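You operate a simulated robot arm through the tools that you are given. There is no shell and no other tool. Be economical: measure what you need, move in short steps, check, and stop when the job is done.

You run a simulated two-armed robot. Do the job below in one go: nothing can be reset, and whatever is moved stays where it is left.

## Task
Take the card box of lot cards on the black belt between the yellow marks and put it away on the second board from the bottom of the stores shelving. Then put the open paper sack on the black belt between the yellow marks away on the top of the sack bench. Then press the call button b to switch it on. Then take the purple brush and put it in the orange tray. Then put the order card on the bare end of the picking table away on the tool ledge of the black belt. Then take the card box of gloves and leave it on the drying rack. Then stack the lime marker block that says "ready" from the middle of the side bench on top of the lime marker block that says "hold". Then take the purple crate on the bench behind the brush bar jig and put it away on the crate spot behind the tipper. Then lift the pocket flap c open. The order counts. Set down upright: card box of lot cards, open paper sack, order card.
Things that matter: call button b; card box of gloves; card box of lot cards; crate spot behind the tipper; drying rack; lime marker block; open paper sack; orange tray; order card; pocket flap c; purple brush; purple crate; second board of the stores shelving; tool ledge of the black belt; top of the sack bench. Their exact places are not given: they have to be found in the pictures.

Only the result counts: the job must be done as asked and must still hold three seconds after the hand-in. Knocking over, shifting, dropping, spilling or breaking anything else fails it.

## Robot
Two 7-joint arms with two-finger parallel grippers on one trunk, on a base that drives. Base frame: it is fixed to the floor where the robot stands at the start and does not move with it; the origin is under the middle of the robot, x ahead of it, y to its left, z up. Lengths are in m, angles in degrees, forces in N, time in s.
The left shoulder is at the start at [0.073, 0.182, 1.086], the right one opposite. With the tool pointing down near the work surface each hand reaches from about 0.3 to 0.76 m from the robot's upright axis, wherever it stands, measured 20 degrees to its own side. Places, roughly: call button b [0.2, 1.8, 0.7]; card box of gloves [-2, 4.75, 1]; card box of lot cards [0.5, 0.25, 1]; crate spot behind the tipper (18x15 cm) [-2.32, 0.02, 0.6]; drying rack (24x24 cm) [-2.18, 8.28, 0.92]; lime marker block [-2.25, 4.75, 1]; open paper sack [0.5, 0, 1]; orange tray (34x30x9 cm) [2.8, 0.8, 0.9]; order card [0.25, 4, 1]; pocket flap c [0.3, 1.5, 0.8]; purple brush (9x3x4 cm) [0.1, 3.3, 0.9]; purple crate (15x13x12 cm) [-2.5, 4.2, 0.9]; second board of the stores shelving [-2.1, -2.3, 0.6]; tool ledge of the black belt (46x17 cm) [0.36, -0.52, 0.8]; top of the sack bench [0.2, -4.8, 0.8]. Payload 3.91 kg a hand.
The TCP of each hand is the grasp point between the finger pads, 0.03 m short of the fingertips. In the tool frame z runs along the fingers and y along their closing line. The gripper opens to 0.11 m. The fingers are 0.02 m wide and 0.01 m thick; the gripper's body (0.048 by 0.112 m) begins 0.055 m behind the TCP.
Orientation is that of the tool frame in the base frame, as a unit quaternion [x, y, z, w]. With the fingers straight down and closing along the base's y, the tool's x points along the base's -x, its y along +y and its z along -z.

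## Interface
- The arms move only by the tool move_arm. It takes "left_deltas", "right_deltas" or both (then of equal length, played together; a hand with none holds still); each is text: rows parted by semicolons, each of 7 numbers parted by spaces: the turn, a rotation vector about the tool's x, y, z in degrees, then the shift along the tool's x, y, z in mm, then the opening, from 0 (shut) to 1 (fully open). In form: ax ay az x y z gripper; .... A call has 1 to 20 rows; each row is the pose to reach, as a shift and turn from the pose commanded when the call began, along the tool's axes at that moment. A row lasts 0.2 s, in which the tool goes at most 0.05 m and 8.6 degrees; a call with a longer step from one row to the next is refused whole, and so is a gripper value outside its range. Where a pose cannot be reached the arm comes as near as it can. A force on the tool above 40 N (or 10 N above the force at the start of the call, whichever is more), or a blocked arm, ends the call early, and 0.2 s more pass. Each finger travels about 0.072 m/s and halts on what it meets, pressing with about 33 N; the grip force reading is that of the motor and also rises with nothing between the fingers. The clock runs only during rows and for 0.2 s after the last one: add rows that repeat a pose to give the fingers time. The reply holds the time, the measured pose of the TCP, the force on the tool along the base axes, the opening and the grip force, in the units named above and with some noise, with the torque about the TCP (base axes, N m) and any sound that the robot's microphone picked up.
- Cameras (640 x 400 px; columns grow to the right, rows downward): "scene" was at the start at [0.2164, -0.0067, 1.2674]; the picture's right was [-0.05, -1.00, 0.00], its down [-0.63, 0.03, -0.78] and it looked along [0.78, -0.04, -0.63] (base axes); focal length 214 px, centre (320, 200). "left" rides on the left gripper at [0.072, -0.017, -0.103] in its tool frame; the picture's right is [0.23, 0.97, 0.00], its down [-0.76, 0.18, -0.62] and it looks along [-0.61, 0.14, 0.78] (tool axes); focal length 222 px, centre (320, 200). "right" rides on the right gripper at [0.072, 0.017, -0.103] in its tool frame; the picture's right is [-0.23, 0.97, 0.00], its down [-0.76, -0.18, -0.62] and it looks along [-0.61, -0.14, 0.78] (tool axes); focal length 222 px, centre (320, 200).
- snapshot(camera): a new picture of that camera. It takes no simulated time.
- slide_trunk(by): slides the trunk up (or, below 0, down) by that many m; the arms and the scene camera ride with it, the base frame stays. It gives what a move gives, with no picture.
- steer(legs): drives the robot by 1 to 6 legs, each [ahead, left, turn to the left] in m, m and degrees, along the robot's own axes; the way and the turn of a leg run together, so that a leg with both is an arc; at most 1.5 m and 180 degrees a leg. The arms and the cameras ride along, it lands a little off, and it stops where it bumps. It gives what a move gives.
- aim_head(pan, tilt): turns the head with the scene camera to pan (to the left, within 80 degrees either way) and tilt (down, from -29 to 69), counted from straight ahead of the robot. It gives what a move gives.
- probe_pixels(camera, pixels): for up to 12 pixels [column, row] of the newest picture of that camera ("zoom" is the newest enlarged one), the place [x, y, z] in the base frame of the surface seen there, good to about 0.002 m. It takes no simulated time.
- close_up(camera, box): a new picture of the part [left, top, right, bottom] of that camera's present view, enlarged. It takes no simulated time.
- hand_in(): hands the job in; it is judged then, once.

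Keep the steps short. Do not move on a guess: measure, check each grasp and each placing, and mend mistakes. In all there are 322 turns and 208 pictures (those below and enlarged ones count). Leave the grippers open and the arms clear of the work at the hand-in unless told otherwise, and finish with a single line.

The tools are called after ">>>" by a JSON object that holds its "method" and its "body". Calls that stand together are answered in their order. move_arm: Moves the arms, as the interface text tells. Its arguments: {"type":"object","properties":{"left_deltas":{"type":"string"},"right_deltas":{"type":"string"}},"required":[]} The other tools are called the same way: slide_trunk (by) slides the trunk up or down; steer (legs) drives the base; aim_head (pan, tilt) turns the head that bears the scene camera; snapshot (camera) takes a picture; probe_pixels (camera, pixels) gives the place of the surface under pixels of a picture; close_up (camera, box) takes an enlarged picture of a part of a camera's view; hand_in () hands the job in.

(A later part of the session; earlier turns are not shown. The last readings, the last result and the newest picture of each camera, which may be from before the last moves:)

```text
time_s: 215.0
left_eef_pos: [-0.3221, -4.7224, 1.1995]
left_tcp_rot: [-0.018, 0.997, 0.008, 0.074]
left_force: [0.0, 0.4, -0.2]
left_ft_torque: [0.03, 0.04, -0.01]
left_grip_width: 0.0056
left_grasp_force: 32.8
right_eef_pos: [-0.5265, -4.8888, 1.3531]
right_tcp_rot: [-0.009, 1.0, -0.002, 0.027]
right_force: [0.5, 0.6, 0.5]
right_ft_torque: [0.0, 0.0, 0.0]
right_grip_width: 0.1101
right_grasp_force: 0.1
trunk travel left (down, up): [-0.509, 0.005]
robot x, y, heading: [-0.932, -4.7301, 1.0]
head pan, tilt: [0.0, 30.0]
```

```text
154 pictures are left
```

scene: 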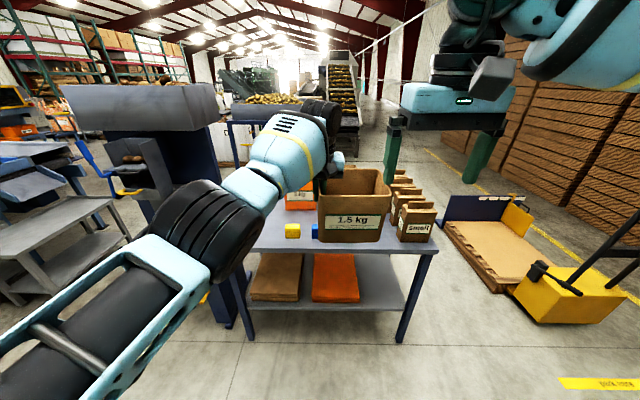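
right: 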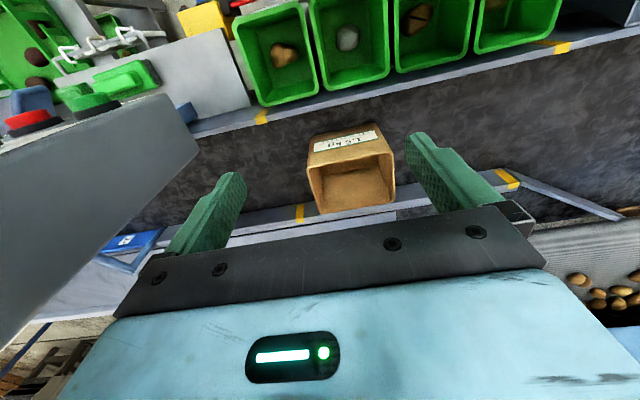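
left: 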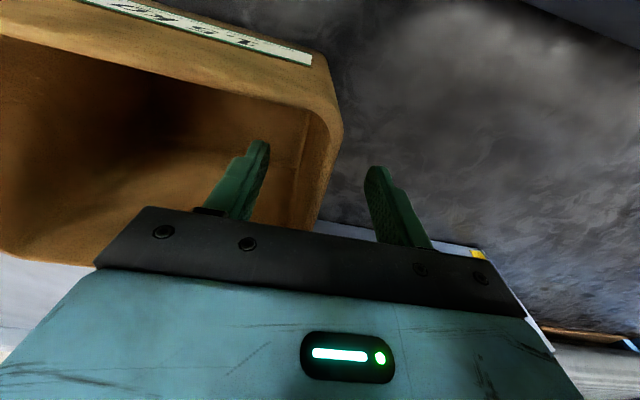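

>>> {"method": "snapshot", "body": {"camera": "right"}}

>>> {"method": "snapshot", "body": {"camera": "left"}}

```text
153 pictures are left
```

right: 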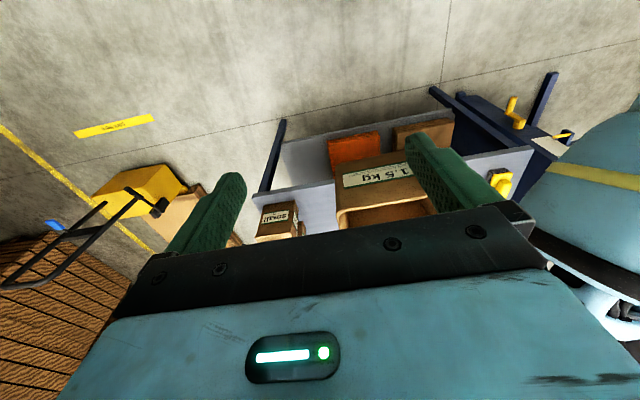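

```text
152 pictures are left
```

left: 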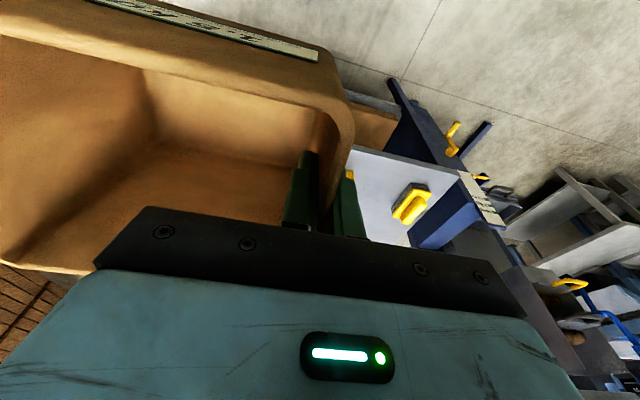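

The held sack hides the middle of the bench; I'll shift right 0.4 m to see it at the left... checking the view.

>>> {"method": "steer", "body": {"legs": [[0, 0.38, -1]]}}

>>> {"method": "close_up", "body": {"camera": "scene", "box": [300, 130, 620, 330]}}

```text
time_s: 218.8
left_eef_pos: [-0.3244, -4.3492, 1.2]
left_tcp_rot: [-0.013, 0.997, 0.008, 0.074]
left_force: [-0.3, -0.5, -0.9]
left_ft_torque: [0.07, -0.01, -0.02]
left_grip_width: 0.0057
left_grasp_force: 33.3
right_eef_pos: [-0.5326, -4.5148, 1.3529]
right_tcp_rot: [-0.003, 1.0, -0.003, 0.027]
right_force: [-0.9, -0.3, -0.1]
right_ft_torque: [0.05, 0.0, 0.0]
right_grip_width: 0.1101
right_grasp_force: 0.1
trunk travel left (down, up): [-0.509, 0.005]
robot x, y, heading: [-0.9336, -4.3518, 0.2]
head pan, tilt: [0.0, 30.0]
```

```text
2.00 times, centred on (460, 230) of scene
```

zoom: 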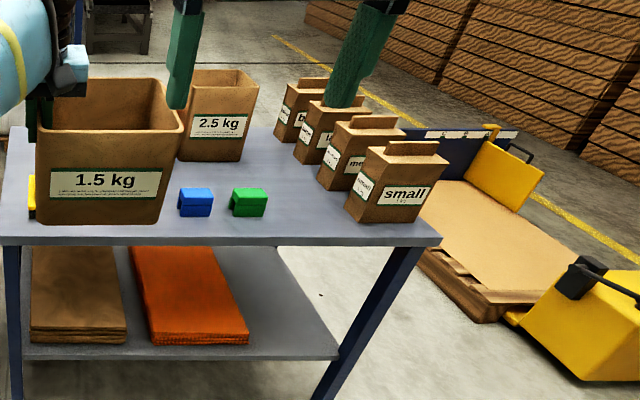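

Free area between the 2.5 kg sack and the small sacks, behind the blue/green blocks (zoom (265,165)). Measuring.

>>> {"method": "probe_pixels", "body": {"camera": "zoom", "pixels": [[242, 160], [195, 160], [200, 216], [250, 216], [250, 190], [310, 165], [325, 190], [265, 130], [350, 220], [300, 240], [240, 80], [245, 115]]}}

```text
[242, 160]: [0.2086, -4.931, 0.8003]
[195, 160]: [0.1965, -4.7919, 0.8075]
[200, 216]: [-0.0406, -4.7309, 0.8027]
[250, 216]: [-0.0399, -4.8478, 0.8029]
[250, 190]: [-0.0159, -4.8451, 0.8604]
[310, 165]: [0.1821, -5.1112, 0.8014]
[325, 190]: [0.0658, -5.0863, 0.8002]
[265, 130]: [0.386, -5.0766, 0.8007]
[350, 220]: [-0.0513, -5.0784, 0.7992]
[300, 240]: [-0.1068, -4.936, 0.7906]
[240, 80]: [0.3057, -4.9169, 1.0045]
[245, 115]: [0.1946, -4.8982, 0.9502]
```

>>> {"method": "close_up", "body": {"camera": "scene", "box": [370, 155, 530, 255]}}

```text
4.00 times, centred on (450, 205) of scene
```

zoom: 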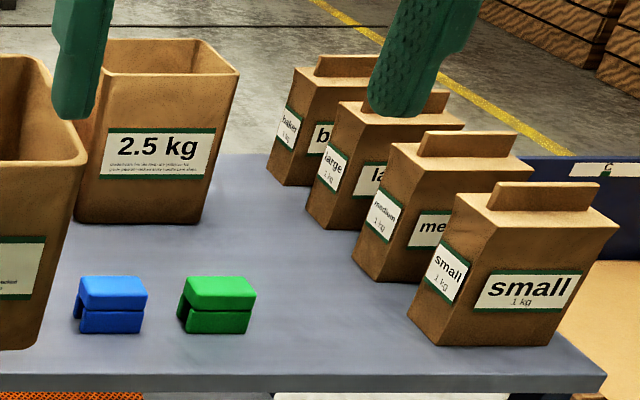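

>>> {"method": "probe_pixels", "body": {"camera": "zoom", "pixels": [[80, 222], [200, 220], [236, 75], [88, 280], [188, 279], [252, 280], [186, 328], [248, 330], [414, 310], [358, 272], [310, 215], [280, 180]]}}

```text
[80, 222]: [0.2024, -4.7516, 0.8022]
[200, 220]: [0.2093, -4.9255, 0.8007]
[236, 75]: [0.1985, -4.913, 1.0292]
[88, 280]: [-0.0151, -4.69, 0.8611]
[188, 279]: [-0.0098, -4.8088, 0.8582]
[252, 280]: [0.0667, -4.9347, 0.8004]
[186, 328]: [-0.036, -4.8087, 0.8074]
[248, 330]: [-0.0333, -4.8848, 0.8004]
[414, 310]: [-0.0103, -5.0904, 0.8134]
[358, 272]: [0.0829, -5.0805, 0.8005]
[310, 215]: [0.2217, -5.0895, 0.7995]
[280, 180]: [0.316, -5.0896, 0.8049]
```

Target: sack centre at (0.10,-4.96), between blocks (x<0) and the 2.5 kg sack (x>0.19). First straighten the hand's 8.5° pitch and shift sideways.

>>> {"method": "move_arm", "body": {"left_deltas": "0 4.3 0 30 0 5 0; 0 8.5 0 60 0 10 0; 0 8.5 0 60 0 10 0"}}

>>> {"method": "steer", "body": {"legs": [[0, -0.527, 0]]}}

>>> {"method": "snapshot", "body": {"camera": "scene"}}

```text
time_s: 219.6
left_eef_pos: [-0.3836, -4.3514, 1.1806]
left_tcp_rot: [-0.013, 1.0, 0.008, -0.001]
left_force: [0.0, 0.4, 0.7]
left_ft_torque: [0.06, 0.02, 0.02]
left_grip_width: 0.0057
left_grasp_force: 32.9
right_eef_pos: [-0.5316, -4.5148, 1.3529]
right_tcp_rot: [-0.004, 1.0, -0.002, 0.027]
right_force: [0.7, 0.2, -0.5]
right_ft_torque: [0.03, 0.0, 0.01]
right_grip_width: 0.11
right_grasp_force: 0.1
trunk travel left (down, up): [-0.509, 0.005]
robot x, y, heading: [-0.9319, -4.3523, 0.1]
head pan, tilt: [0.0, 30.0]
```

```text
time_s: 224.7
left_eef_pos: [-0.3821, -4.8739, 1.1821]
left_tcp_rot: [-0.012, 1.0, 0.007, 0.0]
left_force: [-0.1, -0.3, -1.0]
left_ft_torque: [0.02, 0.0, -0.02]
left_grip_width: 0.0055
left_grasp_force: 33.4
right_eef_pos: [-0.5335, -5.0362, 1.3529]
right_tcp_rot: [-0.002, 1.0, -0.003, 0.027]
right_force: [0.0, 0.5, 0.4]
right_ft_torque: [0.0, 0.06, -0.05]
right_grip_width: 0.1103
right_grasp_force: 0.0
trunk travel left (down, up): [-0.509, 0.005]
robot x, y, heading: [-0.9351, -4.877, 0.0]
head pan, tilt: [0.0, 30.0]
```

```text
149 pictures are left
```

scene: 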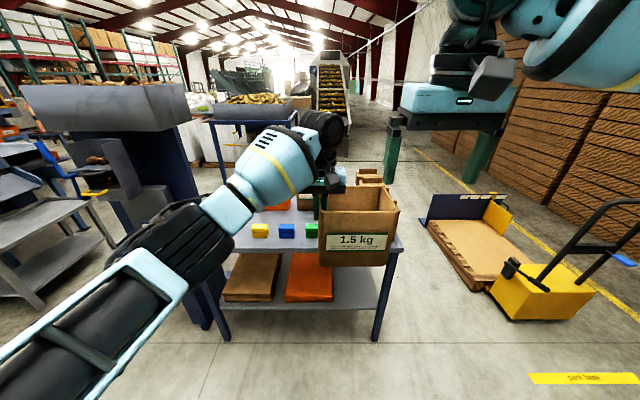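

>>> {"method": "steer", "body": {"legs": [[0.3, 0, 0]]}}

>>> {"method": "snapshot", "body": {"camera": "scene"}}

>>> {"method": "snapshot", "body": {"camera": "right"}}

```text
time_s: 226.7
left_eef_pos: [-0.0865, -4.8741, 1.1826]
left_tcp_rot: [-0.011, 1.0, 0.007, 0.0]
left_force: [0.6, 0.0, -0.6]
left_ft_torque: [0.08, 0.0, 0.01]
left_grip_width: 0.0057
left_grasp_force: 33.4
right_eef_pos: [-0.2363, -5.0368, 1.3542]
right_tcp_rot: [-0.002, 1.0, -0.002, 0.028]
right_force: [-0.5, -0.3, 0.5]
right_ft_torque: [-0.01, -0.01, -0.01]
right_grip_width: 0.1099
right_grasp_force: 0.0
trunk travel left (down, up): [-0.509, 0.005]
robot x, y, heading: [-0.6363, -4.877, -0.1]
head pan, tilt: [0.0, 30.0]
```

```text
148 pictures are left
```

scene: 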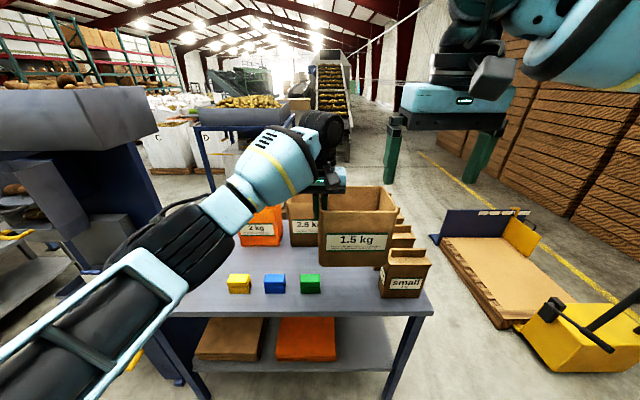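

```text
147 pictures are left
```

right: 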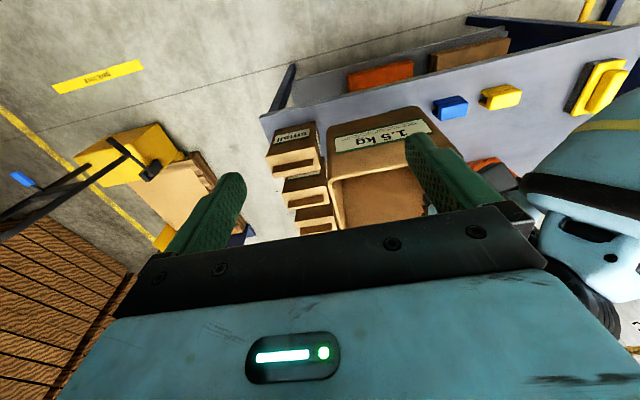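

Check the held sack's rim and bottom positions.

>>> {"method": "probe_pixels", "body": {"camera": "scene", "pixels": [[322, 208], [390, 210], [397, 190], [325, 190], [323, 250], [385, 262], [330, 262], [310, 290], [390, 282]]}}

```text
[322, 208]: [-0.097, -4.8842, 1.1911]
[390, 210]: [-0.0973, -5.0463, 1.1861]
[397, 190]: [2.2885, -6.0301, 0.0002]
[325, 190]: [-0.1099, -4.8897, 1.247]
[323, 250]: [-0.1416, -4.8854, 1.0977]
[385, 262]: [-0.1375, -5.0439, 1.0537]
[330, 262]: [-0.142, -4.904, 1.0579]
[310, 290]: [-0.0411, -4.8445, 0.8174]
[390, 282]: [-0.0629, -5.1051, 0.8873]
```

>>> {"method": "probe_pixels", "body": {"camera": "scene", "pixels": [[350, 212], [350, 222], [350, 232], [350, 245], [350, 255], [350, 262], [380, 215], [380, 235], [380, 258], [330, 215], [330, 235], [330, 255]]}}

>>> {"method": "close_up", "body": {"camera": "scene", "box": [280, 160, 440, 280]}}

```text
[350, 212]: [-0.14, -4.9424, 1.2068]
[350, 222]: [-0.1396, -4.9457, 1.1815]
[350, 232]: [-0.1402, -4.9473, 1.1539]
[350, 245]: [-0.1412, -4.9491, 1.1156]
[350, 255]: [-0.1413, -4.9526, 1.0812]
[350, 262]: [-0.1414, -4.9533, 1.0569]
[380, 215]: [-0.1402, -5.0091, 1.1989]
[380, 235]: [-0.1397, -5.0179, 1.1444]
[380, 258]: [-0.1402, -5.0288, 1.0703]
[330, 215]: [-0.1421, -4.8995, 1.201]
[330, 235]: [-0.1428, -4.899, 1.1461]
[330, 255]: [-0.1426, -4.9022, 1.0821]
```

```text
3.33 times, centred on (360, 220) of scene
```

zoom: 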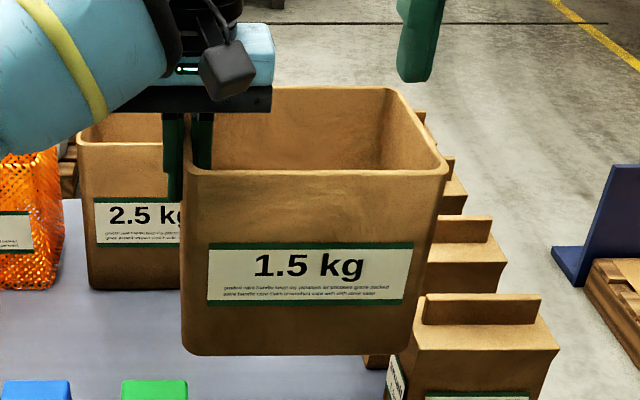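

The sack hangs upright with its bottom at z≈1.037. Drive the last 0.178 m.

>>> {"method": "steer", "body": {"legs": [[0.178, 0, 0]]}}

>>> {"method": "slide_trunk", "body": {"by": -0.12}}

>>> {"method": "close_up", "body": {"camera": "scene", "box": [200, 130, 480, 305]}}

>>> {"method": "snapshot", "body": {"camera": "right"}}

```text
time_s: 228.2
left_eef_pos: [0.0923, -4.8777, 1.1824]
left_tcp_rot: [-0.008, 1.0, 0.007, 0.0]
left_force: [-0.2, -0.1, 0.1]
left_ft_torque: [0.02, 0.03, 0.0]
left_grip_width: 0.0054
left_grasp_force: 33.1
right_eef_pos: [-0.0599, -5.0385, 1.3529]
right_tcp_rot: [0.001, 1.0, -0.003, 0.028]
right_force: [0.0, -0.3, -0.3]
right_ft_torque: [0.0, 0.01, 0.0]
right_grip_width: 0.1102
right_grasp_force: 0.1
trunk travel left (down, up): [-0.509, 0.005]
robot x, y, heading: [-0.4563, -4.8773, -0.3]
head pan, tilt: [0.0, 30.0]
```

```text
time_s: 229.8
left_eef_pos: [0.093, -4.8769, 1.0626]
left_tcp_rot: [-0.008, 1.0, 0.007, 0.001]
left_force: [0.6, -1.2, 0.4]
left_ft_torque: [0.02, -0.01, 0.0]
left_grip_width: 0.0054
left_grasp_force: 32.8
right_eef_pos: [-0.0605, -5.0398, 1.2341]
right_tcp_rot: [0.0, 1.0, -0.002, 0.028]
right_force: [-0.6, -0.1, -0.4]
right_ft_torque: [0.02, -0.02, 0.02]
right_grip_width: 0.1101
right_grasp_force: 0.1
trunk travel left (down, up): [-0.389, 0.125]
robot x, y, heading: [-0.4576, -4.8726, -0.3]
head pan, tilt: [0.0, 30.0]
```

```text
2.29 times, centred on (340, 218) of scene
```

zoom: 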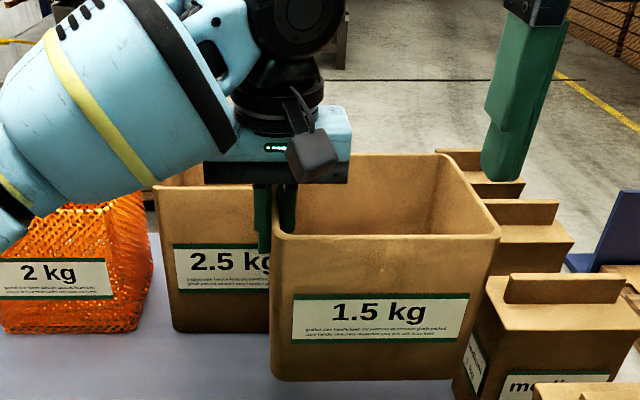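

```text
144 pictures are left
```

right: 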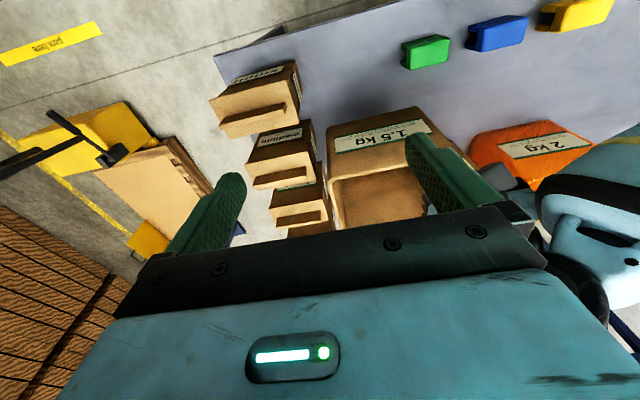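

>>> {"method": "probe_pixels", "body": {"camera": "zoom", "pixels": [[60, 200], [30, 240], [120, 205], [490, 260], [460, 375], [280, 370], [500, 300], [160, 190], [130, 180], [470, 330], [180, 215]]}}

```text
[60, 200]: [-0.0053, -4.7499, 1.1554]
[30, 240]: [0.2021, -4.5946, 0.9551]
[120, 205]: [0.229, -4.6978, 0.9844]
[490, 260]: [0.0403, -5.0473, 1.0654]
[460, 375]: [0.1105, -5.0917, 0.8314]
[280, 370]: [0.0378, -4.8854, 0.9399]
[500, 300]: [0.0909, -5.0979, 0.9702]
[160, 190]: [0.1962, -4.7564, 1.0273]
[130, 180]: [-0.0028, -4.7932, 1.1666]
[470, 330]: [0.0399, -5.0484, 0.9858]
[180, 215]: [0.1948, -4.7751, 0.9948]
```

Clearances are fine (≥3 cm). Lower 0.11 m.

>>> {"method": "slide_trunk", "body": {"by": -0.11}}

>>> {"method": "move_arm", "body": {"left_deltas": "0 0 0 0 0 2 0; 0 0 0 0 0 4 0; 0 0 0 0 0 5 0; 0 0 0 0 0 5 0"}}

>>> {"method": "close_up", "body": {"camera": "scene", "box": [200, 130, 480, 305]}}

```text
time_s: 231.2
left_eef_pos: [0.0923, -4.8779, 0.9522]
left_tcp_rot: [-0.008, 1.0, 0.007, 0.002]
left_force: [-0.2, 0.4, -0.7]
left_ft_torque: [0.08, 0.01, -0.03]
left_grip_width: 0.0055
left_grasp_force: 33.3
right_eef_pos: [-0.0588, -5.0388, 1.1229]
right_tcp_rot: [0.001, 1.0, -0.002, 0.027]
right_force: [-0.4, -0.2, -0.7]
right_ft_torque: [0.01, -0.02, 0.01]
right_grip_width: 0.1099
right_grasp_force: 0.2
trunk travel left (down, up): [-0.279, 0.235]
robot x, y, heading: [-0.4586, -4.8737, -0.3]
head pan, tilt: [0.0, 30.0]
```

```text
time_s: 232.2
left_eef_pos: [0.0939, -4.8781, 0.9476]
left_tcp_rot: [-0.008, 1.0, 0.007, 0.0]
left_force: [-0.7, 0.8, -0.4]
left_ft_torque: [0.06, 0.0, -0.02]
left_grip_width: 0.0055
left_grasp_force: 32.8
right_eef_pos: [-0.0593, -5.0381, 1.1233]
right_tcp_rot: [0.001, 1.0, -0.003, 0.028]
right_force: [-1.1, 0.3, 0.1]
right_ft_torque: [0.0, 0.01, -0.01]
right_grip_width: 0.1101
right_grasp_force: 0.1
trunk travel left (down, up): [-0.279, 0.235]
robot x, y, heading: [-0.4559, -4.874, -0.3]
head pan, tilt: [0.0, 30.0]
```

```text
2.29 times, centred on (340, 218) of scene
```

zoom: 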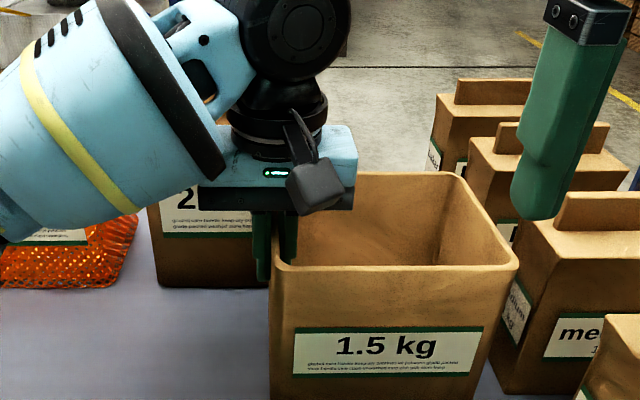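

No contact yet; lower in 1 mm steps.

>>> {"method": "move_arm", "body": {"left_deltas": "0 0 0 0 0 1 0; 0 0 0 0 0 2 0; 0 0 0 0 0 3 0; 0 0 0 0 0 3 0"}}

```text
time_s: 233.2
left_eef_pos: [0.0924, -4.8774, 0.9443]
left_tcp_rot: [-0.008, 1.0, 0.007, 0.0]
left_force: [-0.5, 1.2, 1.9]
left_ft_torque: [-0.22, -0.14, -0.01]
left_grip_width: 0.0057
left_grasp_force: 32.8
right_eef_pos: [-0.0591, -5.0399, 1.1225]
right_tcp_rot: [0.0, 1.0, -0.002, 0.029]
right_force: [0.3, 0.0, 0.4]
right_ft_torque: [0.03, 0.02, -0.02]
right_grip_width: 0.1101
right_grasp_force: 0.0
trunk travel left (down, up): [-0.279, 0.235]
robot x, y, heading: [-0.4555, -4.8715, -0.3]
head pan, tilt: [0.0, 30.0]
```

Contact. Release and lift off straight up.

>>> {"method": "move_arm", "body": {"left_deltas": "0 0 0 0 0 0.5 0.15; 0 0 0 0 0 0.5 0.3; 0 0 0 0 0 0.5 0.5; 0 0 0 0 0 0.5 0.5; 0 0 0 0 0 -30 0.5; 0 0 0 0 0 -70 0.5; 0 0 0 0 0 -110 0.5; 0 0 0 0 0 -140 0.5; 0 0 0 0 0 -140 0.5"}}

>>> {"method": "snapshot", "body": {"camera": "scene"}}

```text
time_s: 235.2
left_eef_pos: [0.0928, -4.8801, 1.0845]
left_tcp_rot: [-0.007, 1.0, 0.007, 0.0]
left_force: [1.2, 0.0, -0.1]
left_ft_torque: [0.0, 0.0, -0.01]
left_grip_width: 0.0549
left_grasp_force: 0.1
right_eef_pos: [-0.0593, -5.0376, 1.1229]
right_tcp_rot: [0.0, 1.0, -0.002, 0.028]
right_force: [-0.6, 0.1, -0.3]
right_ft_torque: [0.01, -0.02, 0.02]
right_grip_width: 0.1099
right_grasp_force: 0.0
trunk travel left (down, up): [-0.279, 0.235]
robot x, y, heading: [-0.4614, -4.8712, 0.1]
head pan, tilt: [0.0, 30.0]
```

```text
142 pictures are left
```

scene: 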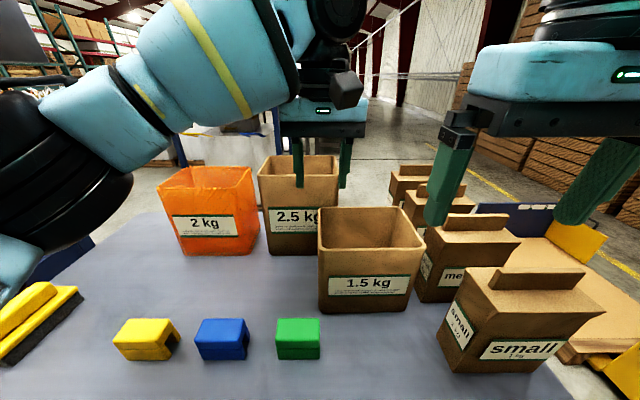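

The sack stands well. Back out, and drive up the aisle towards the call buttons.

>>> {"method": "steer", "body": {"legs": [[-0.48, 0, 0], [0, 0, 90], [1.4, 0, 0], [1.4, 0, 0], [1.4, 0, 0], [1.4, 0, 0]]}}

>>> {"method": "snapshot", "body": {"camera": "scene"}}

```text
time_s: 268.2
left_eef_pos: [-1.4448, 1.232, 1.0846]
left_tcp_rot: [0.76, -0.65, -0.004, 0.005]
left_force: [-0.2, -0.1, -0.6]
left_ft_torque: [0.0, -0.01, 0.03]
left_grip_width: 0.0551
left_grasp_force: 0.0
right_eef_pos: [-1.2659, 1.1051, 1.1233]
right_tcp_rot: [0.754, -0.656, -0.019, -0.021]
right_force: [-0.1, -0.2, -0.5]
right_ft_torque: [0.02, -0.03, 0.06]
right_grip_width: 0.1103
right_grasp_force: 0.0
trunk travel left (down, up): [-0.279, 0.235]
robot x, y, heading: [-1.373, 0.6843, 97.6]
head pan, tilt: [0.0, 30.0]
```

```text
141 pictures are left
```

scene: 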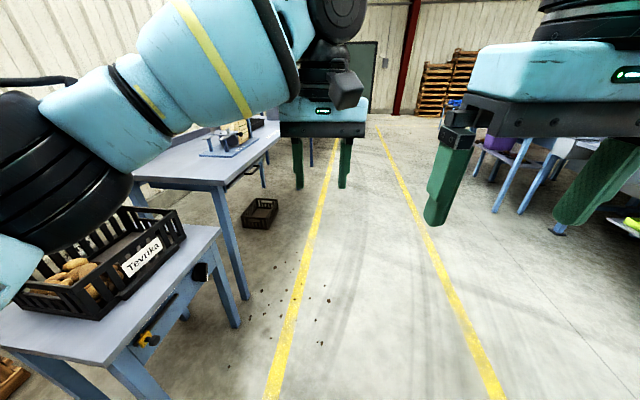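

I drifted to x=-1.37 near the benches. Move right, then go ahead and turn to face the belt end at y≈1.7.

>>> {"method": "steer", "body": {"legs": [[0, -0.45, 0], [1.0, -0.1, -7.6], [0, 0, -90]]}}

>>> {"method": "snapshot", "body": {"camera": "scene"}}

```text
time_s: 281.4
left_eef_pos: [-0.3287, 1.7578, 1.0844]
left_tcp_rot: [-0.014, 1.0, 0.007, 0.0]
left_force: [0.3, 0.3, 0.3]
left_ft_torque: [0.06, 0.01, 0.02]
left_grip_width: 0.0553
left_grasp_force: 0.0
right_eef_pos: [-0.4783, 1.596, 1.1235]
right_tcp_rot: [-0.005, 1.0, -0.003, 0.028]
right_force: [0.7, -0.3, 0.1]
right_ft_torque: [0.0, 0.01, 0.01]
right_grip_width: 0.1101
right_grasp_force: 0.0
trunk travel left (down, up): [-0.279, 0.235]
robot x, y, heading: [-0.8755, 1.7562, 0.2]
head pan, tilt: [0.0, 30.0]
```

```text
140 pictures are left
```

scene: 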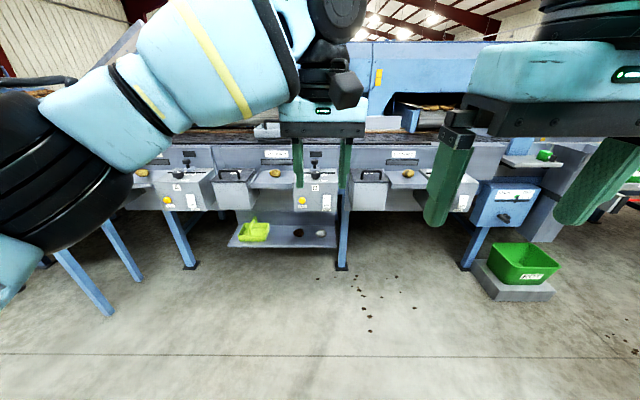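

Buttons (yellow) on grey boxes are visible at (167,200), (302,200), (450,200). I'll move the left hand aside to look closer.

>>> {"method": "move_arm", "body": {"left_deltas": "0 0 0 20 40 0 0.5; 0 0 0 40 80 0 0.5; 0 0 0 60 120 0 0.5; 0 0 0 80 160 0 0.5; 0 0 0 100 200 0 0.5; 0 0 0 110 220 0 0.5"}}

>>> {"method": "aim_head", "body": {"pan": 0, "tilt": 38}}

>>> {"method": "close_up", "body": {"camera": "scene", "box": [100, 90, 480, 327]}}

```text
time_s: 282.8
left_eef_pos: [-0.4453, 1.9758, 1.0865]
left_tcp_rot: [-0.014, 1.0, 0.006, 0.0]
left_force: [-0.5, -0.3, 0.7]
left_ft_torque: [0.01, 0.03, -0.01]
left_grip_width: 0.055
left_grasp_force: 0.1
right_eef_pos: [-0.4776, 1.5961, 1.1248]
right_tcp_rot: [-0.005, 1.0, -0.002, 0.028]
right_force: [0.2, -1.0, 0.1]
right_ft_torque: [-0.03, -0.02, 0.02]
right_grip_width: 0.1101
right_grasp_force: 0.1
trunk travel left (down, up): [-0.279, 0.235]
robot x, y, heading: [-0.878, 1.7589, 0.2]
head pan, tilt: [0.0, 30.0]
```

```text
time_s: 283.4
left_eef_pos: [-0.4443, 1.9748, 1.0858]
left_tcp_rot: [-0.014, 1.0, 0.007, 0.001]
left_force: [-0.3, -0.2, -0.8]
left_ft_torque: [-0.02, -0.04, -0.04]
left_grip_width: 0.0546
left_grasp_force: 0.1
right_eef_pos: [-0.478, 1.596, 1.1229]
right_tcp_rot: [-0.005, 1.0, -0.003, 0.027]
right_force: [-0.1, 1.4, -0.5]
right_ft_torque: [-0.03, -0.03, 0.02]
right_grip_width: 0.11
right_grasp_force: 0.0
trunk travel left (down, up): [-0.279, 0.235]
robot x, y, heading: [-0.8778, 1.7551, 0.4]
head pan, tilt: [0.0, 38.0]
```

```text
1.68 times, centred on (290, 208) of scene
```

zoom: 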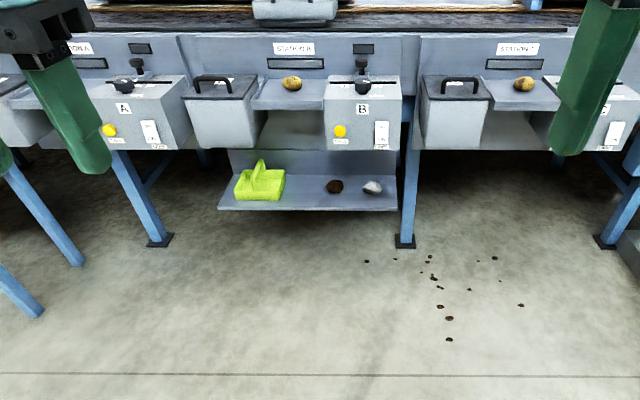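

Station B's box (with "B") has the yellow call button. Enlarging it.

>>> {"method": "close_up", "body": {"camera": "scene", "box": [260, 110, 400, 200]}}

>>> {"method": "probe_pixels", "body": {"camera": "zoom", "pixels": [[199, 262], [190, 270], [208, 255], [175, 250], [240, 230], [290, 260], [250, 160], [190, 290], [310, 250], [155, 250]]}}

```text
4.44 times, centred on (330, 155) of scene
```

zoom: 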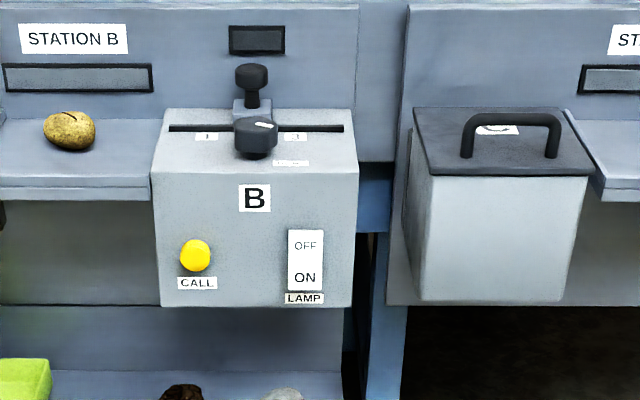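

```text
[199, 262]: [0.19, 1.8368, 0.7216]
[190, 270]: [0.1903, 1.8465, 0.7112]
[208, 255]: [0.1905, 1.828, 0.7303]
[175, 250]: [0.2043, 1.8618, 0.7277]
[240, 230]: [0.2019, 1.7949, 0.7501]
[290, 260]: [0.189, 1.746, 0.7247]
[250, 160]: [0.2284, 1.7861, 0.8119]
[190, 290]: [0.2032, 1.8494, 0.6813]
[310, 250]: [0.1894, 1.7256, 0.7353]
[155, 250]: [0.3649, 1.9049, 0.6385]
```

Button centre at (0.190,1.838,0.722), box face x=0.204. I'll shut the left fingers, tilt them 45° forward and lower the trunk.

>>> {"method": "move_arm", "body": {"left_deltas": "0 -7.5 0 0 0 0 0.3; 0 -15 0 0 0 0 0; 0 -22.5 0 0 0 0 0; 0 -30 0 0 0 0 0; 0 -37.5 0 0 0 0 0; 0 -45 0 0 0 0 0; 0 -45 0 0 0 0 0"}}

>>> {"method": "slide_trunk", "body": {"by": -0.26}}

```text
time_s: 285.1
left_eef_pos: [-0.4456, 1.9753, 1.0874]
left_tcp_rot: [-0.011, 0.923, 0.012, 0.383]
left_force: [0.1, -0.1, 0.2]
left_ft_torque: [-0.02, 0.01, 0.03]
left_grip_width: 0.0
left_grasp_force: 33.1
right_eef_pos: [-0.4784, 1.5966, 1.1228]
right_tcp_rot: [-0.005, 1.0, -0.002, 0.028]
right_force: [-0.2, -0.4, 0.3]
right_ft_torque: [0.01, 0.01, 0.01]
right_grip_width: 0.1102
right_grasp_force: 0.1
trunk travel left (down, up): [-0.279, 0.235]
robot x, y, heading: [-0.8798, 1.7556, 0.2]
head pan, tilt: [0.0, 38.0]
```

```text
time_s: 286.6
left_eef_pos: [-0.4394, 1.9745, 0.9343]
left_tcp_rot: [-0.011, 0.926, 0.013, 0.378]
left_force: [0.2, 0.0, 0.0]
left_ft_torque: [-0.03, 0.01, 0.02]
left_grip_width: 0.0
left_grasp_force: 33.6
right_eef_pos: [-0.4654, 1.5913, 0.9652]
right_tcp_rot: [0.004, 1.0, -0.002, 0.016]
right_force: [2.4, 0.0, -2.9]
right_ft_torque: [-0.01, 0.08, 0.02]
right_grip_width: 0.1099
right_grasp_force: 0.0
trunk travel left (down, up): [-0.132, 0.382]
robot x, y, heading: [-0.8746, 1.7587, 0.6]
head pan, tilt: [0.0, 38.0]
stopped: the force on the tool passed its limit at 56 N (the readings are from after the stop); the commanded pose is now the measured one
```

The right elbow touched the base; raise and extend the right hand a bit, then continue lowering.

>>> {"method": "move_arm", "body": {"right_deltas": "0 0 0 -30 -10 -20 1; 0 0 0 -50 -20 -50 1; 0 0 0 -60 -30 -90 1; 0 0 0 -60 -40 -130 1; 0 0 0 -60 -40 -150 1; 0 0 0 -60 -40 -150 1"}}

>>> {"method": "slide_trunk", "body": {"by": -0.1}}

>>> {"method": "snapshot", "body": {"camera": "scene"}}

```text
time_s: 288.0
left_eef_pos: [-0.4406, 1.9744, 0.9365]
left_tcp_rot: [-0.01, 0.925, 0.011, 0.379]
left_force: [0.3, -0.2, 0.3]
left_ft_torque: [0.02, 0.0, -0.03]
left_grip_width: 0.0
left_grasp_force: 32.5
right_eef_pos: [-0.4265, 1.54, 1.0939]
right_tcp_rot: [0.003, 1.0, 0.001, 0.021]
right_force: [0.1, -0.1, 0.4]
right_ft_torque: [0.02, -0.01, 0.0]
right_grip_width: 0.1101
right_grasp_force: 0.0
right hand out of reach, approached as far as the arm can: row 4, 5, 6
trunk travel left (down, up): [-0.132, 0.382]
robot x, y, heading: [-0.8812, 1.7541, 0.6]
head pan, tilt: [0.0, 38.0]
```

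```text
time_s: 289.3
left_eef_pos: [-0.4416, 1.9756, 0.8352]
left_tcp_rot: [-0.011, 0.926, 0.012, 0.378]
left_force: [-0.5, 0.6, 0.5]
left_ft_torque: [0.01, -0.01, 0.03]
left_grip_width: 0.0002
left_grasp_force: 33.2
right_eef_pos: [-0.4264, 1.539, 0.9946]
right_tcp_rot: [0.003, 1.0, 0.0, 0.02]
right_force: [0.2, 0.9, 0.0]
right_ft_torque: [-0.03, -0.03, 0.03]
right_grip_width: 0.11
right_grasp_force: 0.0
trunk travel left (down, up): [-0.032, 0.482]
robot x, y, heading: [-0.8772, 1.7584, 0.2]
head pan, tilt: [0.0, 38.0]
```

```text
137 pictures are left
```

scene: 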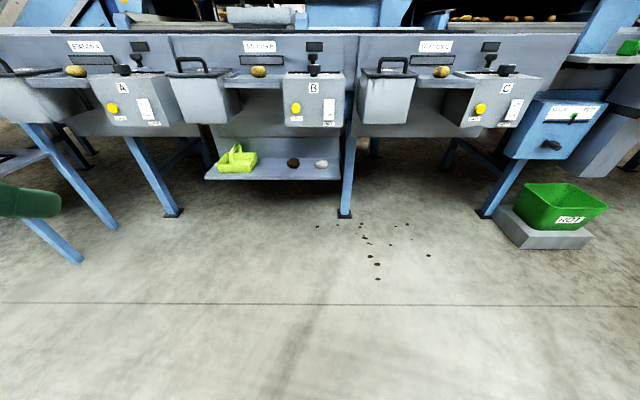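

Drive closer (0.45 ahead, 0.138 right), then lower the hand to button height.

>>> {"method": "steer", "body": {"legs": [[0.45, -0.138, 0]]}}

>>> {"method": "move_arm", "body": {"left_deltas": "0 0 0 20 0 20 0; 0 0 0 40 0 40 0; 0 0 0 60 0 60 0; 0 0 0 69 0 69 0; 0 0 0 69 0 69 0"}}

>>> {"method": "close_up", "body": {"camera": "scene", "box": [160, 40, 480, 240]}}

```text
time_s: 292.1
left_eef_pos: [0.0078, 1.8384, 0.8349]
left_tcp_rot: [-0.009, 0.926, 0.011, 0.378]
left_force: [1.3, -0.3, 0.6]
left_ft_torque: [-0.02, -0.02, -0.01]
left_grip_width: 0.0002
left_grasp_force: 33.1
right_eef_pos: [0.0198, 1.406, 0.9954]
right_tcp_rot: [0.005, 1.0, 0.001, 0.02]
right_force: [-0.4, 0.5, 1.1]
right_ft_torque: [-0.02, 0.03, -0.01]
right_grip_width: 0.1102
right_grasp_force: 0.0
trunk travel left (down, up): [-0.032, 0.482]
robot x, y, heading: [-0.4314, 1.624, 0.3]
head pan, tilt: [0.0, 38.0]
```

```text
time_s: 293.3
left_eef_pos: [0.0523, 1.8286, 0.7791]
left_tcp_rot: [-0.008, 0.926, 0.01, 0.378]
left_force: [-0.3, -0.5, 0.7]
left_ft_torque: [0.0, 0.0, 0.02]
left_grip_width: 0.0
left_grasp_force: 33.5
left hand out of reach, approached as far as the arm can: row 1, 2, 3, 4, 5
right_eef_pos: [0.0193, 1.4054, 0.9945]
right_tcp_rot: [0.006, 1.0, 0.0, 0.02]
right_force: [0.3, 0.0, -0.3]
right_ft_torque: [-0.04, 0.04, -0.02]
right_grip_width: 0.11
right_grasp_force: 0.1
trunk travel left (down, up): [-0.032, 0.482]
robot x, y, heading: [-0.4325, 1.6253, 0.3]
head pan, tilt: [0.0, 38.0]
```

```text
2.00 times, centred on (320, 140) of scene
```

zoom: 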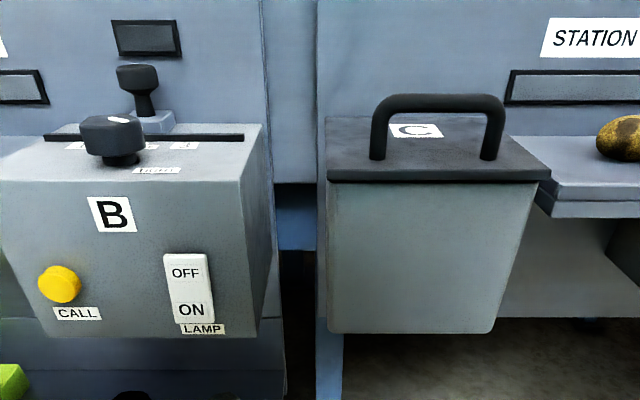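

>>> {"method": "move_arm", "body": {"left_deltas": "0 0 0 -5 10 35 0; 0 0 0 0 10 60 0; 0 0 0 5 10 65 0; 0 0 0 5 10 65 0"}}

```text
time_s: 294.3
left_eef_pos: [0.0942, 1.8394, 0.7302]
left_tcp_rot: [-0.008, 0.926, 0.01, 0.378]
left_force: [-0.3, 0.5, 0.4]
left_ft_torque: [-0.02, 0.01, -0.03]
left_grip_width: 0.0
left_grasp_force: 32.5
right_eef_pos: [0.019, 1.4046, 0.9938]
right_tcp_rot: [0.005, 1.0, 0.0, 0.02]
right_force: [-0.4, 0.7, -0.2]
right_ft_torque: [0.03, 0.02, 0.02]
right_grip_width: 0.1101
right_grasp_force: 0.2
trunk travel left (down, up): [-0.032, 0.482]
robot x, y, heading: [-0.4359, 1.6244, 0.3]
head pan, tilt: [0.0, 38.0]
```

In position. Advance 60 mm toward the button.

>>> {"method": "move_arm", "body": {"left_deltas": "0 0 0 -22 0 20 0; 0 0 0 -46 0 39 0; 0 0 0 -46 0 39 0"}}

>>> {"method": "close_up", "body": {"camera": "scene", "box": [120, 80, 320, 205]}}

>>> {"method": "snapshot", "body": {"camera": "left"}}

```text
time_s: 295.1
left_eef_pos: [0.1543, 1.8429, 0.7341]
left_tcp_rot: [-0.007, 0.925, 0.01, 0.379]
left_force: [-0.3, -0.2, 0.0]
left_ft_torque: [-0.01, -0.01, -0.02]
left_grip_width: 0.0
left_grasp_force: 33.0
right_eef_pos: [0.0193, 1.4053, 0.9942]
right_tcp_rot: [0.005, 1.0, 0.0, 0.02]
right_force: [-0.5, 0.0, -0.1]
right_ft_torque: [0.0, 0.01, -0.01]
right_grip_width: 0.1099
right_grasp_force: 0.1
trunk travel left (down, up): [-0.032, 0.482]
robot x, y, heading: [-0.436, 1.623, 0.2]
head pan, tilt: [0.0, 38.0]
```

```text
3.20 times, centred on (220, 142) of scene
```

zoom: 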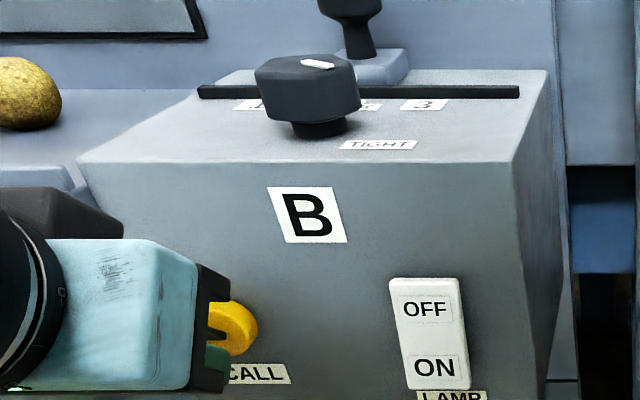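

```text
134 pictures are left
```

left: 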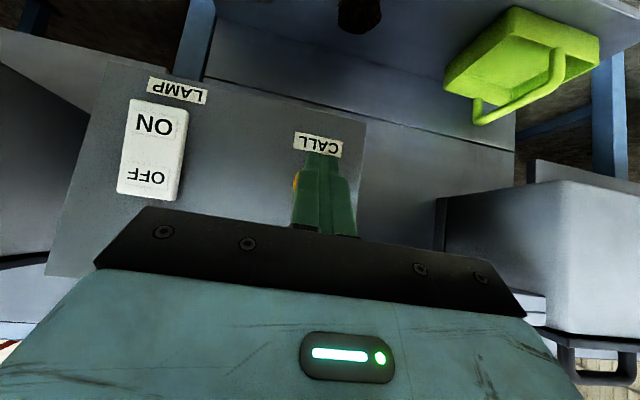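

Fingertip in front of the button, 5 mm too far left. Correct and push gently up to 18 mm.

>>> {"method": "move_arm", "body": {"left_deltas": "0 0 0 -2 -5 2 0; 0 0 0 -5 -5 5 0; 0 0 0 -8 -5 8 0; 0 0 0 -11 -5 11 0; 0 0 0 -13 -5 13 0; 0 0 0 -13 -5 13 0"}}

>>> {"method": "close_up", "body": {"camera": "scene", "box": [120, 80, 320, 205]}}

```text
time_s: 296.5
left_eef_pos: [0.1709, 1.8375, 0.7364]
left_tcp_rot: [-0.009, 0.926, 0.012, 0.377]
left_force: [-20.7, 2.1, -1.6]
left_ft_torque: [0.07, 0.34, 0.06]
left_grip_width: 0.0
left_grasp_force: 32.7
right_eef_pos: [0.0173, 1.4051, 0.9958]
right_tcp_rot: [0.005, 1.0, 0.0, 0.02]
right_force: [0.5, -0.2, -0.4]
right_ft_torque: [0.01, 0.03, -0.03]
right_grip_width: 0.11
right_grasp_force: 0.0
trunk travel left (down, up): [-0.032, 0.482]
robot x, y, heading: [-0.4312, 1.6255, 0.3]
head pan, tilt: [0.0, 38.0]
heard: click
```

```text
3.20 times, centred on (220, 142) of scene
```

zoom: 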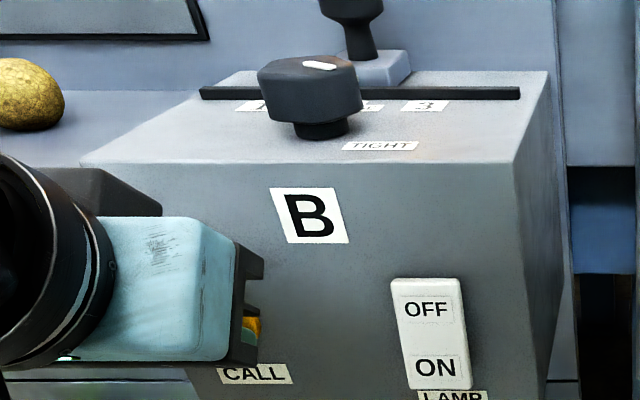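

A click was heard. Back off and look at the button.

>>> {"method": "move_arm", "body": {"left_deltas": "0 0 0 20 0 -20 0; 0 0 0 45 0 -45 0; 0 0 0 75 0 -75 0; 0 0 0 100 0 -100 0"}}

>>> {"method": "snapshot", "body": {"camera": "scene"}}

>>> {"method": "close_up", "body": {"camera": "scene", "box": [120, 80, 320, 205]}}

```text
time_s: 297.5
left_eef_pos: [0.0678, 1.828, 0.7539]
left_tcp_rot: [-0.008, 0.926, 0.01, 0.378]
left_force: [-0.4, 0.2, -0.5]
left_ft_torque: [0.01, -0.03, -0.01]
left_grip_width: 0.0
left_grasp_force: 32.9
left hand out of reach, approached as far as the arm can: row 3, 4
right_eef_pos: [0.019, 1.4048, 0.9945]
right_tcp_rot: [0.005, 1.0, -0.001, 0.02]
right_force: [-0.6, 0.8, -1.0]
right_ft_torque: [0.05, 0.0, -0.02]
right_grip_width: 0.1099
right_grasp_force: 0.0
trunk travel left (down, up): [-0.032, 0.482]
robot x, y, heading: [-0.4357, 1.6249, 0.1]
head pan, tilt: [0.0, 38.0]
```

```text
132 pictures are left
```

scene: 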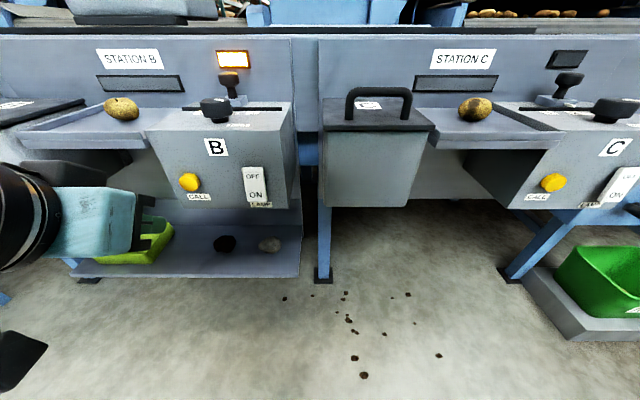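

```text
3.20 times, centred on (220, 142) of scene
```

zoom: 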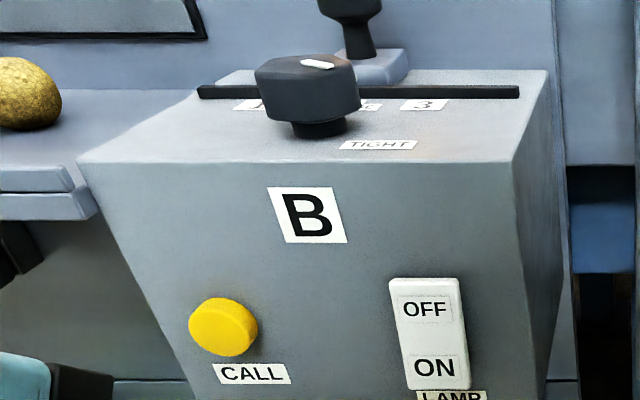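

The lamp over station B is lit: call button b is on. Now back off, raise the trunk and straighten the left hand, then look at the picking table with the brush.

>>> {"method": "steer", "body": {"legs": [[-0.45, 0, 0]]}}

>>> {"method": "slide_trunk", "body": {"by": 0.3}}

>>> {"method": "move_arm", "body": {"left_deltas": "0 7.5 0 0 0 0 0; 0 15 0 0 0 0 0; 0 22.5 0 0 0 0 0.3; 0 30 0 0 0 0 0.6; 0 37.5 0 0 0 0 1; 0 45 0 0 0 0 1; 0 45 0 0 0 0 1"}}

>>> {"method": "steer", "body": {"legs": [[0, 0, 90], [1.3, 0, 0], [0, 0, -60]]}}

>>> {"method": "snapshot", "body": {"camera": "scene"}}

```text
time_s: 300.2
left_eef_pos: [-0.3793, 1.8278, 0.7532]
left_tcp_rot: [-0.008, 0.926, 0.011, 0.378]
left_force: [-0.2, 0.4, 1.5]
left_ft_torque: [-0.03, -0.01, 0.01]
left_grip_width: 0.0002
left_grasp_force: 33.0
right_eef_pos: [-0.4302, 1.4044, 0.9952]
right_tcp_rot: [0.006, 1.0, 0.001, 0.02]
right_force: [1.0, -0.3, -0.5]
right_ft_torque: [0.0, -0.02, -0.02]
right_grip_width: 0.1097
right_grasp_force: 0.2
trunk travel left (down, up): [-0.032, 0.482]
robot x, y, heading: [-0.8815, 1.6212, 0.2]
head pan, tilt: [0.0, 38.0]
```

```text
time_s: 303.2
left_eef_pos: [-0.3785, 1.8271, 1.0516]
left_tcp_rot: [-0.009, 0.926, 0.011, 0.378]
left_force: [-0.4, 0.4, 0.3]
left_ft_torque: [-0.02, 0.0, -0.02]
left_grip_width: 0.0001
left_grasp_force: 32.9
right_eef_pos: [-0.5232, 1.4044, 1.3561]
right_tcp_rot: [0.005, 0.993, 0.001, 0.117]
right_force: [0.2, -0.7, 0.3]
right_ft_torque: [0.01, 0.01, -0.01]
right_grip_width: 0.1098
right_grasp_force: 0.1
trunk travel left (down, up): [-0.332, 0.182]
robot x, y, heading: [-0.8778, 1.6213, -0.1]
head pan, tilt: [0.0, 38.0]
```

```text
time_s: 304.8
left_eef_pos: [-0.3791, 1.8267, 1.0532]
left_tcp_rot: [-0.011, 1.0, 0.006, -0.007]
left_force: [0.4, -0.8, 0.3]
left_ft_torque: [0.03, -0.01, 0.01]
left_grip_width: 0.1101
left_grasp_force: 0.0
right_eef_pos: [-0.5226, 1.405, 1.3551]
right_tcp_rot: [0.005, 0.993, 0.001, 0.116]
right_force: [0.0, 0.9, 0.0]
right_ft_torque: [-0.04, 0.01, 0.0]
right_grip_width: 0.1102
right_grasp_force: 0.0
trunk travel left (down, up): [-0.332, 0.182]
robot x, y, heading: [-0.8805, 1.6231, 0.1]
head pan, tilt: [0.0, 38.0]
```

```text
time_s: 317.8
left_eef_pos: [-0.4728, 3.3181, 1.052]
left_tcp_rot: [-0.23, 0.973, 0.006, -0.006]
left_force: [-0.1, 0.1, 0.4]
left_ft_torque: [0.02, 0.0, -0.02]
left_grip_width: 0.1104
left_grasp_force: 0.0
right_eef_pos: [-0.4238, 2.8727, 1.3543]
right_tcp_rot: [-0.212, 0.97, 0.027, 0.114]
right_force: [0.4, 1.0, 0.1]
right_ft_torque: [0.0, 0.01, 0.0]
right_grip_width: 0.1098
right_grasp_force: 0.0
trunk travel left (down, up): [-0.332, 0.182]
robot x, y, heading: [-0.8402, 2.9192, 25.2]
head pan, tilt: [0.0, 38.0]
```

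```text
130 pictures are left
```

scene: 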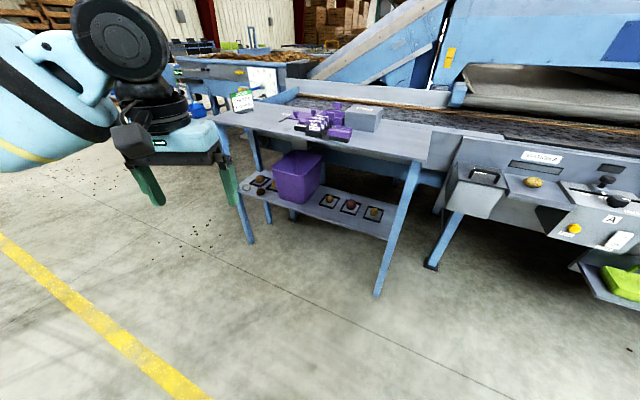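

The table with purple things and the order card (240,100) is in view. Enlarging.

>>> {"method": "close_up", "body": {"camera": "scene", "box": [220, 70, 400, 182]}}

```text
3.56 times, centred on (310, 126) of scene
```

zoom: 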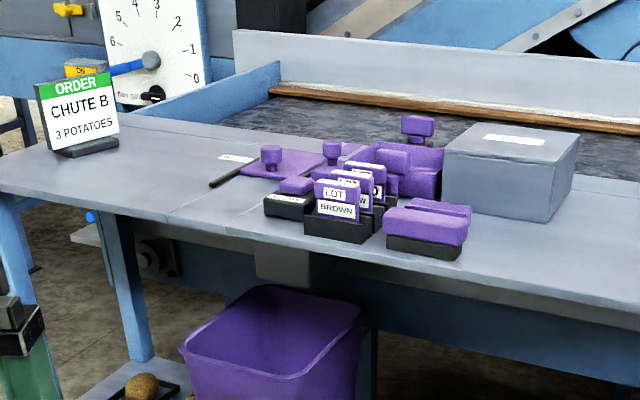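

>>> {"method": "probe_pixels", "body": {"camera": "zoom", "pixels": [[390, 240], [460, 225], [440, 208], [420, 250], [290, 190], [285, 205], [80, 145], [60, 100], [110, 100], [350, 220], [85, 150], [495, 230]]}}

```text
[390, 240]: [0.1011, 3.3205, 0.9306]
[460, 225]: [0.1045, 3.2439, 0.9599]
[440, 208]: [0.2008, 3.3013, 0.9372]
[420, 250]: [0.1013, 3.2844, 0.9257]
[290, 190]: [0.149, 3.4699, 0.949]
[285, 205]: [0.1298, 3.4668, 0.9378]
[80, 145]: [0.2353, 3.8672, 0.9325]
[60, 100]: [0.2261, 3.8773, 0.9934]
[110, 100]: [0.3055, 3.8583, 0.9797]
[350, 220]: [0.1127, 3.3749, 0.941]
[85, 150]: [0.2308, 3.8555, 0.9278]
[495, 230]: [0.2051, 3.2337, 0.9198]
```

The purple brush lies at about (0.117,3.285), long side along y, top z≈0.96; table z≈0.92. Drive in to face it.

>>> {"method": "steer", "body": {"legs": [[0, 0, -25.2], [0, 0.23, 0], [0.38, 0, 0]]}}

>>> {"method": "snapshot", "body": {"camera": "scene"}}

```text
time_s: 323.8
left_eef_pos: [0.046, 3.3449, 1.0523]
left_tcp_rot: [-0.005, 1.0, 0.007, -0.005]
left_force: [-0.7, 0.4, -0.1]
left_ft_torque: [0.02, 0.0, 0.0]
left_grip_width: 0.1098
left_grasp_force: 0.1
right_eef_pos: [-0.104, 2.923, 1.3557]
right_tcp_rot: [0.011, 0.993, 0.0, 0.117]
right_force: [0.0, -0.6, 0.0]
right_ft_torque: [0.02, 0.01, 0.01]
right_grip_width: 0.1101
right_grasp_force: 0.2
trunk travel left (down, up): [-0.332, 0.182]
robot x, y, heading: [-0.4588, 3.1518, -0.6]
head pan, tilt: [0.0, 38.0]
```

```text
128 pictures are left
```

scene: 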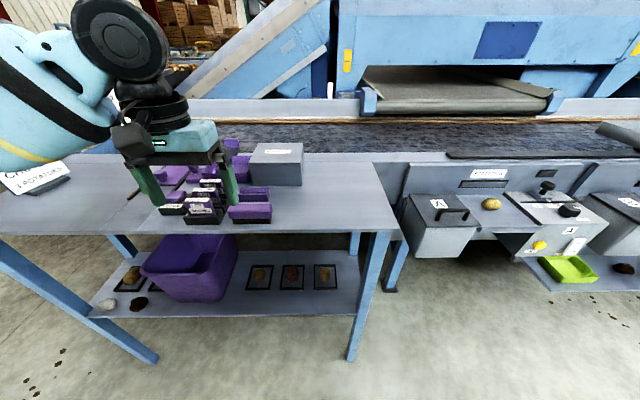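

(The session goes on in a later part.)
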